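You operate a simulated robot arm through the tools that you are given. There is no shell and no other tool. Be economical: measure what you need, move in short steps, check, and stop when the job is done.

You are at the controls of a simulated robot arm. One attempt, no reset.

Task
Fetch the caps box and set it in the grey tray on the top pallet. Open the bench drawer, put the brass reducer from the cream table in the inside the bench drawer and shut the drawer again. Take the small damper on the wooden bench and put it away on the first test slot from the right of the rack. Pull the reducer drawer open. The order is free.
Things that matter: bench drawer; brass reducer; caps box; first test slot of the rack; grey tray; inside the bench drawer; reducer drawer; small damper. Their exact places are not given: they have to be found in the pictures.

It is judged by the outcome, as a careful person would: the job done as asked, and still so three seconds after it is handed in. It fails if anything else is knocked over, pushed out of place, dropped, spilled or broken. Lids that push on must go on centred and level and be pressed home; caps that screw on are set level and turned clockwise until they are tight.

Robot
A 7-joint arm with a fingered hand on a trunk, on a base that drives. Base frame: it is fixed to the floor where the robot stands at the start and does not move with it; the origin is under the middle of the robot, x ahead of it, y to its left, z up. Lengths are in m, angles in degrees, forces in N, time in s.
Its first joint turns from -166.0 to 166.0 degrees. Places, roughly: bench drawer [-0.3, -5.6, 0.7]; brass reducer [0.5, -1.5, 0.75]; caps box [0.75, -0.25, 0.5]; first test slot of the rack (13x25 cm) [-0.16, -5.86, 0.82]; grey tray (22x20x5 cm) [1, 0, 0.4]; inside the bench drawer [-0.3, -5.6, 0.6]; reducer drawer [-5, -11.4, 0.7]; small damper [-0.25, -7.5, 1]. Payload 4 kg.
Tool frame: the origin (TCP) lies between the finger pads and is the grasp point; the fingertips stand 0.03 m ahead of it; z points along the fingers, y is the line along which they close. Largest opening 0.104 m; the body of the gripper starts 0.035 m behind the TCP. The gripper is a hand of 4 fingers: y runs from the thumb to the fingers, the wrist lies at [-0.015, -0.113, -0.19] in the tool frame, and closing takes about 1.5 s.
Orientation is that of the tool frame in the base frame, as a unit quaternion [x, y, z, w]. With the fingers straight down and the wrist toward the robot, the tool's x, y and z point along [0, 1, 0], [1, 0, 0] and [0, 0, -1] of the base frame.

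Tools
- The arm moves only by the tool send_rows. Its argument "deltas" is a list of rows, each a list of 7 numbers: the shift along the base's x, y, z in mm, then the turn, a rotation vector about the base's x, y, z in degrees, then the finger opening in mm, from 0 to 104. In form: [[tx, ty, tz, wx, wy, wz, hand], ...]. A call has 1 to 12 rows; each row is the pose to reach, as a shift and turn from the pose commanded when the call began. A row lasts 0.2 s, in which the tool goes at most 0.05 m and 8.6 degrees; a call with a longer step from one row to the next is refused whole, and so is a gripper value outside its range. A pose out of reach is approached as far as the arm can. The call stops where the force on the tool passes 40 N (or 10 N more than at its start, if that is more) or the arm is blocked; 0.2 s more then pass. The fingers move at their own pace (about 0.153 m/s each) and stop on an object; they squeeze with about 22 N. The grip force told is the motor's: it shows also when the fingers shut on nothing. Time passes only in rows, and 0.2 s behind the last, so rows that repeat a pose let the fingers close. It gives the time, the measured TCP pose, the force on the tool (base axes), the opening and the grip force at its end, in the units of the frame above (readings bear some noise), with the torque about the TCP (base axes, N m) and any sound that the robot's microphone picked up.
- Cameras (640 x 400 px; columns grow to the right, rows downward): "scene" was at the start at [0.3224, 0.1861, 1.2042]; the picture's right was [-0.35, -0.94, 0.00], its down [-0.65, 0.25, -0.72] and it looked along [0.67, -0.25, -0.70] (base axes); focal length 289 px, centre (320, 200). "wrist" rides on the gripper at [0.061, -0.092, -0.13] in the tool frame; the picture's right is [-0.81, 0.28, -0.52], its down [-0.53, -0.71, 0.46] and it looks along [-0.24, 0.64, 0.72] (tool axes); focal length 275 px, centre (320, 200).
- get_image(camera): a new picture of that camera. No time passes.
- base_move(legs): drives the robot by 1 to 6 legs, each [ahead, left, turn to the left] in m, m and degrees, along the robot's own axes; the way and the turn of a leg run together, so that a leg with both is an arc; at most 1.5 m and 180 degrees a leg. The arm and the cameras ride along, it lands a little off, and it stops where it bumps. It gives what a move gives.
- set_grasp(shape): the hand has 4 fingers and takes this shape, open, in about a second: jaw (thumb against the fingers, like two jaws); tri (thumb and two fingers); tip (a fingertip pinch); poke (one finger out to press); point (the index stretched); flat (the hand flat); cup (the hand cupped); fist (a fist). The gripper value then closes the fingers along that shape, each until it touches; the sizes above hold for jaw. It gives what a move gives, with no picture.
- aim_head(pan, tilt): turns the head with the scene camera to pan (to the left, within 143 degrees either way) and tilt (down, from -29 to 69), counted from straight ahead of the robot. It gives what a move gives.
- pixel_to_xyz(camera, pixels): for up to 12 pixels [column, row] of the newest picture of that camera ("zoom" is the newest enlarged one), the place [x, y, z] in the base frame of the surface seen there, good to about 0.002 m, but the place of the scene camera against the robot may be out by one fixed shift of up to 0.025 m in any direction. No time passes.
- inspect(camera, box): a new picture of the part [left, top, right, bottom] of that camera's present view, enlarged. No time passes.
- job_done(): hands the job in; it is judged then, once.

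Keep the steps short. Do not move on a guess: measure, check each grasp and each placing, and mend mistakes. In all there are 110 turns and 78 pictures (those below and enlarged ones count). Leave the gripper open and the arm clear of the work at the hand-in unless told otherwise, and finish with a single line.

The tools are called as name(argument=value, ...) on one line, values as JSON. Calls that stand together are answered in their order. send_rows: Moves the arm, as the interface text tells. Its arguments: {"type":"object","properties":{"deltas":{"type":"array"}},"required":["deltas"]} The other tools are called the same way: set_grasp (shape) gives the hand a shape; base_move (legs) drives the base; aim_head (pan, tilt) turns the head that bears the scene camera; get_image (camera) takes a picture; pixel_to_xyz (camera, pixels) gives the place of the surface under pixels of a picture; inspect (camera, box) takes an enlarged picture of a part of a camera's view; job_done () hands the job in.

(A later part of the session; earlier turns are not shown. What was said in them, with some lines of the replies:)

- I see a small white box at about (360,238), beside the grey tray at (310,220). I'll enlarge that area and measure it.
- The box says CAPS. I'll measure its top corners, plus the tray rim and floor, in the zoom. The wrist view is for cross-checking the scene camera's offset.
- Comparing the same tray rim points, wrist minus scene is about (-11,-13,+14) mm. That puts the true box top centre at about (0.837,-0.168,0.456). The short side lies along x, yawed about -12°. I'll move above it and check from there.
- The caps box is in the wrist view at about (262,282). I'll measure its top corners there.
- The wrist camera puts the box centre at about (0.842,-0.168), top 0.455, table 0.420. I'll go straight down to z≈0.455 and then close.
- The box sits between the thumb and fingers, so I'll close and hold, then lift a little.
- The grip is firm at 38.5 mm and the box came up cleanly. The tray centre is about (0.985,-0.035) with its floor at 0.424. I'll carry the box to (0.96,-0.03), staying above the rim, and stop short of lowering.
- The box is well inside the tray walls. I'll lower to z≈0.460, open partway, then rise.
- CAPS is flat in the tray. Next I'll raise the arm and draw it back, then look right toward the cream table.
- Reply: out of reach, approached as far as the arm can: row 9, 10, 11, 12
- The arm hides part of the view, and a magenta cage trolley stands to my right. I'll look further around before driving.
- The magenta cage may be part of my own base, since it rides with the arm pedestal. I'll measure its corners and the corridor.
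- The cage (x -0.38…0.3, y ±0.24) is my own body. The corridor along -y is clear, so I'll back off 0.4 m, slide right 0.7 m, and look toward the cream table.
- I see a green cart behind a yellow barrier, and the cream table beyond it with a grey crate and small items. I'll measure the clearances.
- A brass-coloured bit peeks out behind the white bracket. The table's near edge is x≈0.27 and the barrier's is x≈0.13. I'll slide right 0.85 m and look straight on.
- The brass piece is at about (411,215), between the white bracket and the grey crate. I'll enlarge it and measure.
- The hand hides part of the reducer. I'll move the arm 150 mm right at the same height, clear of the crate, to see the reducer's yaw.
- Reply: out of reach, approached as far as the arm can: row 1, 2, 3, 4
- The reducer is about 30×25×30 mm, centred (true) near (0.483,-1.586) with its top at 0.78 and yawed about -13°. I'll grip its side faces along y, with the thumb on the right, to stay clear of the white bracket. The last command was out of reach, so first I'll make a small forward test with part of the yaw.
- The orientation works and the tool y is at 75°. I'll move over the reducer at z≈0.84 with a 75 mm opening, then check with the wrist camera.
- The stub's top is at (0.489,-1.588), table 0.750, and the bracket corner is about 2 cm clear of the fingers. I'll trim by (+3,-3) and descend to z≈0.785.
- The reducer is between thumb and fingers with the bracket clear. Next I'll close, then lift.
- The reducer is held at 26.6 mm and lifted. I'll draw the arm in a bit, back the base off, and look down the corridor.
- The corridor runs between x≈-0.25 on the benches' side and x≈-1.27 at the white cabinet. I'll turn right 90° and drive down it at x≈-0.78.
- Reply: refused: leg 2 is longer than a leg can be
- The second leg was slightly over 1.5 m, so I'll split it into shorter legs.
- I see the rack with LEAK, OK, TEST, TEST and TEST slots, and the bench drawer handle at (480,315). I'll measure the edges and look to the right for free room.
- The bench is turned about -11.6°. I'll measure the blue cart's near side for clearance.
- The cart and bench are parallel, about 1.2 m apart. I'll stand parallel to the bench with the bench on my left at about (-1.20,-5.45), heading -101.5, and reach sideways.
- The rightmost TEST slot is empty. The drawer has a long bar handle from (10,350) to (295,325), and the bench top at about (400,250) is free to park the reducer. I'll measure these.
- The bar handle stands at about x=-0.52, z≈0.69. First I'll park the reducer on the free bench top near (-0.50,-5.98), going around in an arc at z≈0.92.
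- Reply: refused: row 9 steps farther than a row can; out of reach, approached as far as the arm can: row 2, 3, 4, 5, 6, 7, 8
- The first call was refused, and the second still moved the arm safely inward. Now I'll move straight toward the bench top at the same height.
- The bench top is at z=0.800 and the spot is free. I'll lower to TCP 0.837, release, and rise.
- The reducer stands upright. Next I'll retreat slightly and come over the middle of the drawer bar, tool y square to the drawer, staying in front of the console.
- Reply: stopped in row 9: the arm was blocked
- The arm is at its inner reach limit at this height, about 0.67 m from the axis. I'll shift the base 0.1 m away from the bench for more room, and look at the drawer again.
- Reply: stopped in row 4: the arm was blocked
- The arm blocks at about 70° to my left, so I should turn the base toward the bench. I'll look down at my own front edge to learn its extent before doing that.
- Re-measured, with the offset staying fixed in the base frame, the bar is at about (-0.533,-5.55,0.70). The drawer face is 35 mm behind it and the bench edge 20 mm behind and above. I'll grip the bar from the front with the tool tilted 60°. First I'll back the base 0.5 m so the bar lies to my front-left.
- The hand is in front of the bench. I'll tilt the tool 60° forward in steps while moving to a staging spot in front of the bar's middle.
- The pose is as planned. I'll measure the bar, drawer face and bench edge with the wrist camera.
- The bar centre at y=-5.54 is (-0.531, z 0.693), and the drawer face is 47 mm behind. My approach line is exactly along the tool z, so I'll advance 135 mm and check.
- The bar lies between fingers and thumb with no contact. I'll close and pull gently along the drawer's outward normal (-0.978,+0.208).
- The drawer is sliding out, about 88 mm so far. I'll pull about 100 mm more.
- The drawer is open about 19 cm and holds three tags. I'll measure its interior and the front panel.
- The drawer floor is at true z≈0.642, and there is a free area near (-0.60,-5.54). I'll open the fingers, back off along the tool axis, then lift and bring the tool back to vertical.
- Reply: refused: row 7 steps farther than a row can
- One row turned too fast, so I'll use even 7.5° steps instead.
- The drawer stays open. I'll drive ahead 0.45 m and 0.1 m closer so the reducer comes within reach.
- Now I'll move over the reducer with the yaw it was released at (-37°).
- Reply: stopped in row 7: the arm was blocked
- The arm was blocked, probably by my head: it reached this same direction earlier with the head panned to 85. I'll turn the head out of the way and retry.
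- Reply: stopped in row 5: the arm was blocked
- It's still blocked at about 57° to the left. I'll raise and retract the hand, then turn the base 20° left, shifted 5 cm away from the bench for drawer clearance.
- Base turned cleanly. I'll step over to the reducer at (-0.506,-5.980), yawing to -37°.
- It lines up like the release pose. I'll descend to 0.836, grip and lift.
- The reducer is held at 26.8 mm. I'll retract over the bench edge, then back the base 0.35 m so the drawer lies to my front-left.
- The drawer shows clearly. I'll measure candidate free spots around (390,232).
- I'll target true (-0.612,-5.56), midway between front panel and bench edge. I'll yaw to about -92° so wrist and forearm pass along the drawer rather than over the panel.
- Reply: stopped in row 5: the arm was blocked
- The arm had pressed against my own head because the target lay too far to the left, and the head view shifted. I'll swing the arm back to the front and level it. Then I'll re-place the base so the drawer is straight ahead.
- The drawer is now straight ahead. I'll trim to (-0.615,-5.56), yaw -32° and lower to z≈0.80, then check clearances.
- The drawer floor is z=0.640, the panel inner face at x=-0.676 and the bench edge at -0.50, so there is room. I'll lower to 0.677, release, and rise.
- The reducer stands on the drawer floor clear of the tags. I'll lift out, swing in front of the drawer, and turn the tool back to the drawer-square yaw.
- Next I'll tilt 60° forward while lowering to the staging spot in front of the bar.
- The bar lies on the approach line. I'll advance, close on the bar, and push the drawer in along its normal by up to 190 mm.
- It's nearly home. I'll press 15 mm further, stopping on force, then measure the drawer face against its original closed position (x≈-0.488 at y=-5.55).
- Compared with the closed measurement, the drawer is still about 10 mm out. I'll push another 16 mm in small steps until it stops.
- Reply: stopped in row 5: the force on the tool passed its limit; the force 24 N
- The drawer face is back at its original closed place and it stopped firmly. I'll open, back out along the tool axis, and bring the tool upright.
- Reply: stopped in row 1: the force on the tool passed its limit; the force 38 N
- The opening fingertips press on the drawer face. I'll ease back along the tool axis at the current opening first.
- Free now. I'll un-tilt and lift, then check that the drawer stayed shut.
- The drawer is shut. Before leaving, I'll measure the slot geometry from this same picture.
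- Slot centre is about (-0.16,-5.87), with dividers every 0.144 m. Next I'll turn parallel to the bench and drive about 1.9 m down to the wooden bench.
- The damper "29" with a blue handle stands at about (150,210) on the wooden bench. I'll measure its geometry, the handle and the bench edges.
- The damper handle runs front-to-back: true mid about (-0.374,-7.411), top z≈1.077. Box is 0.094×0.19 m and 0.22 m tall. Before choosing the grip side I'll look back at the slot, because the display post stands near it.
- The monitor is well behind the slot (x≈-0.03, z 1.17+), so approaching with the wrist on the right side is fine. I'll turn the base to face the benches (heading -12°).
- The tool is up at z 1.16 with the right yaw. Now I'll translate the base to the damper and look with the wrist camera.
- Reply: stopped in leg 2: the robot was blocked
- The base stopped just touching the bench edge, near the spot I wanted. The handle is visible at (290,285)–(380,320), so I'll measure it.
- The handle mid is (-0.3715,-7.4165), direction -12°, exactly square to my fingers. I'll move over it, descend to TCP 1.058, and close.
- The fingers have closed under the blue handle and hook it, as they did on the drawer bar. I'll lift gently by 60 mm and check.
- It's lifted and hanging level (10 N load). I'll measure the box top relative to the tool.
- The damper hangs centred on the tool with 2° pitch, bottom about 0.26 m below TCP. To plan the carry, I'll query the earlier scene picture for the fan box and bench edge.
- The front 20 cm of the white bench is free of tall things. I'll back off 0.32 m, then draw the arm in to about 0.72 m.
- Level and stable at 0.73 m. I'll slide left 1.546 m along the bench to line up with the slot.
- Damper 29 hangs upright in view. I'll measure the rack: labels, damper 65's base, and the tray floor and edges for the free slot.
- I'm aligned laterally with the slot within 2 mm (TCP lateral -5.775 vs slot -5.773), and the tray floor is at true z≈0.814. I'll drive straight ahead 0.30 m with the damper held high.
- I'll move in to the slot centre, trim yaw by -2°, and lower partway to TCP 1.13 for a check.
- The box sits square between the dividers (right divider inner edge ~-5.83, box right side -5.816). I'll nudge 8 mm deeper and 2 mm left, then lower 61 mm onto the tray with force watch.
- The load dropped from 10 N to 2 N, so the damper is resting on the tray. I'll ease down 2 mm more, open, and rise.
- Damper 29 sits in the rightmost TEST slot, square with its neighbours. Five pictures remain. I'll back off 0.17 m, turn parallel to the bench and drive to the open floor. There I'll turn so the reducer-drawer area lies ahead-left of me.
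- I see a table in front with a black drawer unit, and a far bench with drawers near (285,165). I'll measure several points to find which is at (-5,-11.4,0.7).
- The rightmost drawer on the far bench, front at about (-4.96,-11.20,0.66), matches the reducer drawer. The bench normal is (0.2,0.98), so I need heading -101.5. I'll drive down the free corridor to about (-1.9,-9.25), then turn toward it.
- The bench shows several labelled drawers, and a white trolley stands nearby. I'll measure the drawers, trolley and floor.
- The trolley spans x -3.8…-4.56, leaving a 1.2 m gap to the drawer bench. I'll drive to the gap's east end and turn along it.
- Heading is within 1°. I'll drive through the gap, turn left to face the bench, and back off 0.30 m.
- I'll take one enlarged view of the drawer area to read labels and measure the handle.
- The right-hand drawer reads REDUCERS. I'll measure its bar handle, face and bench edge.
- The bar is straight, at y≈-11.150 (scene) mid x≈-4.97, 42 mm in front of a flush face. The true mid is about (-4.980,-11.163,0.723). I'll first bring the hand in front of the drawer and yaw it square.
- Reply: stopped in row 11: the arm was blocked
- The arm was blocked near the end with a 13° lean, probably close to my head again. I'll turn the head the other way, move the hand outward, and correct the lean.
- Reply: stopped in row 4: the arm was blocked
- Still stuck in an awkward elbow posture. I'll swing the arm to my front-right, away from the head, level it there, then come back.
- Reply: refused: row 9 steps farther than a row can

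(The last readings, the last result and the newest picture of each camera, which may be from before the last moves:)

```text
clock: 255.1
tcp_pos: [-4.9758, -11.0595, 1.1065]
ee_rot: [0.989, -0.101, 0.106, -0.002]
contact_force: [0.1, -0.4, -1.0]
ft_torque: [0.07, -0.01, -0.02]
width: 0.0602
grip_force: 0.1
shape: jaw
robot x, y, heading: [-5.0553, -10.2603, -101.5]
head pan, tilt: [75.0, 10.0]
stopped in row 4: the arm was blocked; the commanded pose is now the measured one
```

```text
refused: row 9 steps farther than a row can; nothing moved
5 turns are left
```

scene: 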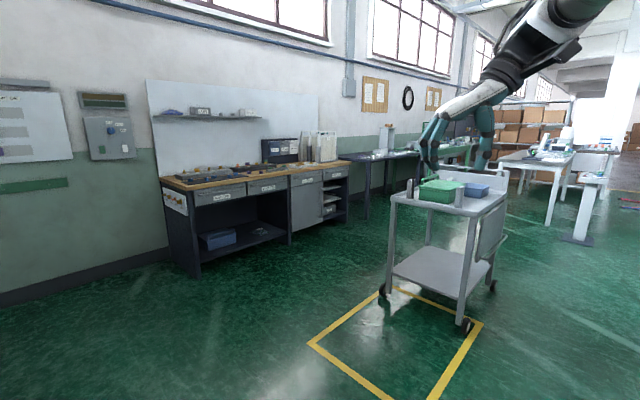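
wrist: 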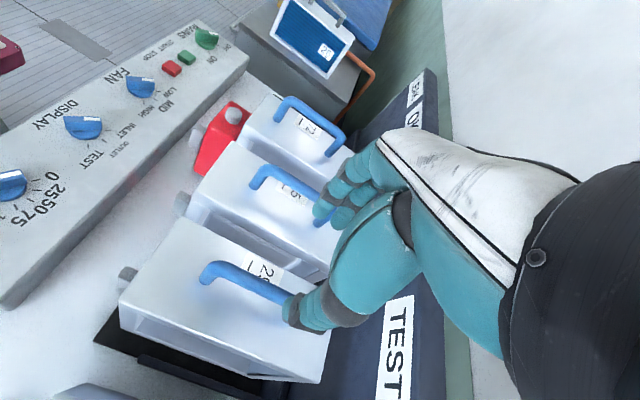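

Only a few turns remain, so I'll combine steps. First I'll swing to the front-right, level and lower in front of the bench. Then I'll come back left with the 60° tilt to the staging spot, take a wrist picture and sample the bar position.

send_rows(deltas=[[-42, 8, 0, 0, 1.7, 0, 60], [-84, 17, 0, 0, 3.4, 0, 60], [-126, 25, 0, 0, 5.1, 0, 60], [-168, 34, 0, 0, 6.8, 0, 60], [-210, 42, 0, 0, 8.5, 0, 60], [-252, 51, 0, 0, 10.2, 0, 60], [-294, 60, 0, 0, 12, 0, 60], [-294, 60, -41, 0, 12, 0, 60], [-294, 60, -82, 0, 12, 0, 60], [-294, 60, -123, 0, 12, 0, 60], [-294, 60, -164, 0, 12, 0, 60], [-294, 60, -206, 0, 12, 0, 60]])

send_rows(deltas=[[29, -4, -9, -5.3, 1.1, 0, 55], [57, -7, -19, -10.7, 2.2, 0, 55], [86, -11, -28, -16, 3.3, 0, 55], [115, -14, -38, -21.4, 4.4, 0, 55], [143, -18, -47, -26.7, 5.5, 0, 55], [172, -22, -57, -32.1, 6.5, 0, 55], [200, -25, -66, -37.4, 7.6, 0, 55], [229, -29, -76, -42.8, 8.7, 0, 55], [258, -32, -85, -48.1, 9.8, 0, 55], [286, -36, -95, -53.5, 10.9, 0, 55], [315, -40, -104, -58.8, 12, 0, 55]])

get_image(camera="wrist")

pixel_to_xyz(camera="wrist", pixels=[[200, 200], [200, 215], [200, 225], [200, 235], [200, 243], [200, 250], [200, 257], [200, 264], [200, 272], [200, 282], [200, 295], [200, 310]])

pixel_to_xyz(camera="wrist", pixels=[[260, 230], [260, 245], [260, 255], [260, 265], [260, 273], [260, 280], [260, 287], [260, 294], [260, 302], [260, 312], [260, 325], [260, 340]])

```text
clock: 257.7
tcp_pos: [-5.2643, -10.9966, 0.8966]
ee_rot: [0.995, -0.097, -0.004, 0.006]
contact_force: [0.0, 0.3, 0.4]
ft_torque: [0.0, 0.0, -0.01]
width: 0.0601
grip_force: 0.0
shape: jaw
robot x, y, heading: [-5.0529, -10.2617, -101.3]
head pan, tilt: [75.0, 10.0]
```

```text
clock: 260.1
tcp_pos: [-4.9483, -11.0382, 0.7933]
ee_rot: [0.858, -0.084, -0.055, 0.504]
contact_force: [-0.1, -0.2, -1.0]
ft_torque: [0.02, 0.01, 0.02]
width: 0.055
grip_force: 0.1
shape: jaw
robot x, y, heading: [-5.0505, -10.2611, -101.6]
head pan, tilt: [75.0, 10.0]
```

```text
1 pictures are left
```

wrist: 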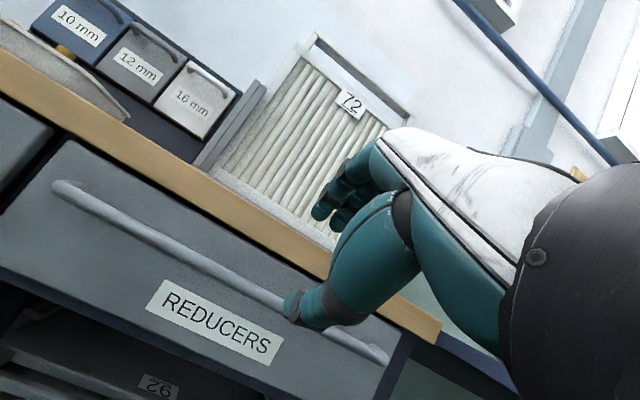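

```text
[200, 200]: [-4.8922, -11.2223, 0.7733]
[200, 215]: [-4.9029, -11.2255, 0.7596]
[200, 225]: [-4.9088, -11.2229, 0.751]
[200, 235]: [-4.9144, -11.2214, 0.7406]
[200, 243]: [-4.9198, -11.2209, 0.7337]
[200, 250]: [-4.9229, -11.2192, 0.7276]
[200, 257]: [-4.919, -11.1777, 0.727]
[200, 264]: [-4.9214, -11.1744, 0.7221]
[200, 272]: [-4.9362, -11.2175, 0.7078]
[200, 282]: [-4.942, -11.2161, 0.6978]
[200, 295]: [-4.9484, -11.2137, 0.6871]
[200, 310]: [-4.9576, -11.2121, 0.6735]
```

```text
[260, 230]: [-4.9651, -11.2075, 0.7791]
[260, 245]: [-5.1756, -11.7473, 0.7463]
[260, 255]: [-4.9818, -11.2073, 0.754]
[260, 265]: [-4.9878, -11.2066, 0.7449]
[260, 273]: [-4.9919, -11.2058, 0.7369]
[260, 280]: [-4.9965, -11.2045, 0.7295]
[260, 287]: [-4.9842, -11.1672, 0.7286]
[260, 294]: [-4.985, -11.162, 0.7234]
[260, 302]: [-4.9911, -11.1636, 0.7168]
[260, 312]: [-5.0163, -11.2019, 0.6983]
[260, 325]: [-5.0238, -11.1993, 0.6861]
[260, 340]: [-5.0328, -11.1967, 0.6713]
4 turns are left
```

The bar is measured at (-4.985,-11.167,0.722), and the tool axis leads straight onto it. I'll advance 142 mm, close on the bar, and pull outward along (+0.2,+0.98).

send_rows(deltas=[[-8, -41, -22, 0, 0, 0, 50], [-17, -82, -45, 0, 0, 0, 50], [-25, -121, -67, 0, 0, 0, 50], [-25, -121, -67, 0, 0, 0, 20], [-25, -121, -67, 0, 0, 0, 5], [-25, -121, -67, 0, 0, 0, 5], [-25, -121, -67, 0, 0, 0, 5], [-25, -121, -67, 0, 0, 0, 5], [-23, -111, -67, 0, 0, 0, 5], [-20, -94, -67, 0, 0, 0, 5], [-15, -72, -67, 0, 0, 0, 5], [-11, -50, -67, 0, 0, 0, 5]])

send_rows(deltas=[[4, 20, 0, 0, 0, 0, 5], [8, 40, 0, 0, 0, 0, 5], [12, 60, 0, 0, 0, 0, 5], [16, 80, 0, 0, 0, 0, 5], [20, 100, 0, 0, 0, 0, 5], [24, 120, 0, 0, 0, 0, 5], [28, 138, 0, 0, 0, 0, 5]])

pixel_to_xyz(camera="wrist", pixels=[[100, 210]])

```text
clock: 262.7
tcp_pos: [-4.9596, -11.0881, 0.7254]
ee_rot: [0.858, -0.085, -0.056, 0.503]
contact_force: [0.4, -0.7, 0.0]
ft_torque: [0.01, -0.01, -0.01]
width: 0.0049
grip_force: 0.0
shape: jaw
robot x, y, heading: [-5.0534, -10.2618, -101.6]
head pan, tilt: [75.0, 10.0]
```

```text
clock: 264.3
tcp_pos: [-4.9318, -10.9477, 0.7238]
ee_rot: [0.859, -0.085, -0.056, 0.502]
contact_force: [0.2, 0.4, 0.4]
ft_torque: [-0.02, 0.03, 0.01]
width: 0.0051
grip_force: 0.1
shape: jaw
robot x, y, heading: [-5.05, -10.2614, -101.5]
head pan, tilt: [75.0, 10.0]
```

```text
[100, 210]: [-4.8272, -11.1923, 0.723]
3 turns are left
```

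About 210 mm pulled with the bar following. I'll open the fingers, back off along the tool axis, lift clear, and use the last picture to verify.

send_rows(deltas=[[0, 0, 0, 0, 0, 0, 30], [0, 0, 0, 0, 0, 0, 60], [0, 0, 0, 0, 0, 0, 60], [5, 21, 12, 0, 0, 0, 60], [9, 43, 24, 0, 0, 0, 60], [13, 64, 36, 0, 0, 0, 60], [13, 64, 75, 0, 0, 0, 60], [13, 64, 115, 0, 0, 0, 60], [13, 64, 155, 0, 0, 0, 60], [13, 64, 190, 0, 0, 0, 60]])

get_image(camera="wrist")

pixel_to_xyz(camera="wrist", pixels=[[200, 240], [200, 270], [200, 300], [200, 320], [200, 340], [200, 360], [200, 380], [120, 250], [120, 280], [120, 310], [120, 340], [120, 370]])

```text
clock: 266.7
tcp_pos: [-4.9583, -10.9212, 0.8902]
ee_rot: [0.839, -0.101, -0.116, 0.521]
contact_force: [-0.1, 0.1, -0.2]
ft_torque: [-0.03, 0.02, -0.01]
width: 0.06
grip_force: 0.1
shape: jaw
robot x, y, heading: [-5.0509, -10.2613, -101.3]
head pan, tilt: [75.0, 10.0]
stopped in row 10: the arm was blocked; the commanded pose is now the measured one
```

```text
0 pictures are left
```

wrist: 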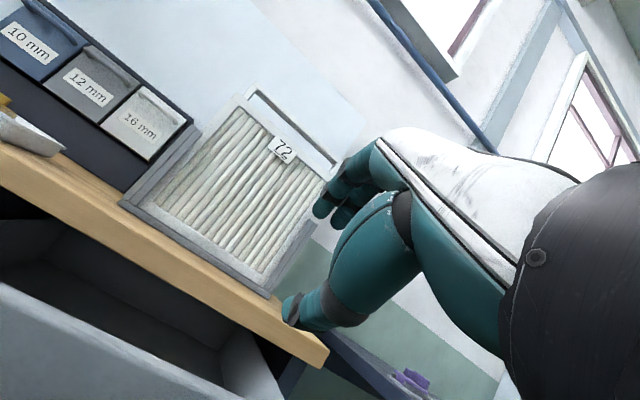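

```text
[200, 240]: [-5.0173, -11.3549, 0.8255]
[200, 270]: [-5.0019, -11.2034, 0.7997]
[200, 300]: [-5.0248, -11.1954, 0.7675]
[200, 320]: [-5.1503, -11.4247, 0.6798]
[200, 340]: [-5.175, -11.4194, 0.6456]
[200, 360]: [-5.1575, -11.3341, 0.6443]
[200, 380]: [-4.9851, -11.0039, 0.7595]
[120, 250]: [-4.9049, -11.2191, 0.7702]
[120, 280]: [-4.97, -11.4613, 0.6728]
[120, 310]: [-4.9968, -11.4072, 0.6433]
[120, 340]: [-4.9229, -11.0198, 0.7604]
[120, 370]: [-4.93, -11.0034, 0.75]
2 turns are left
```

The drawer panel now stands at y≈-11.00, against -11.207 when shut, so it is open about 20 cm. The hand is open and clear above it. I'm handing in.

job_done()

```text
The job is handed in.
```

All four parts are done and handed in: CAPS box in the grey tray, brass reducer in the shut bench drawer, damper 29 in the rightmost TEST slot, and the REDUCERS drawer open about 20 cm.
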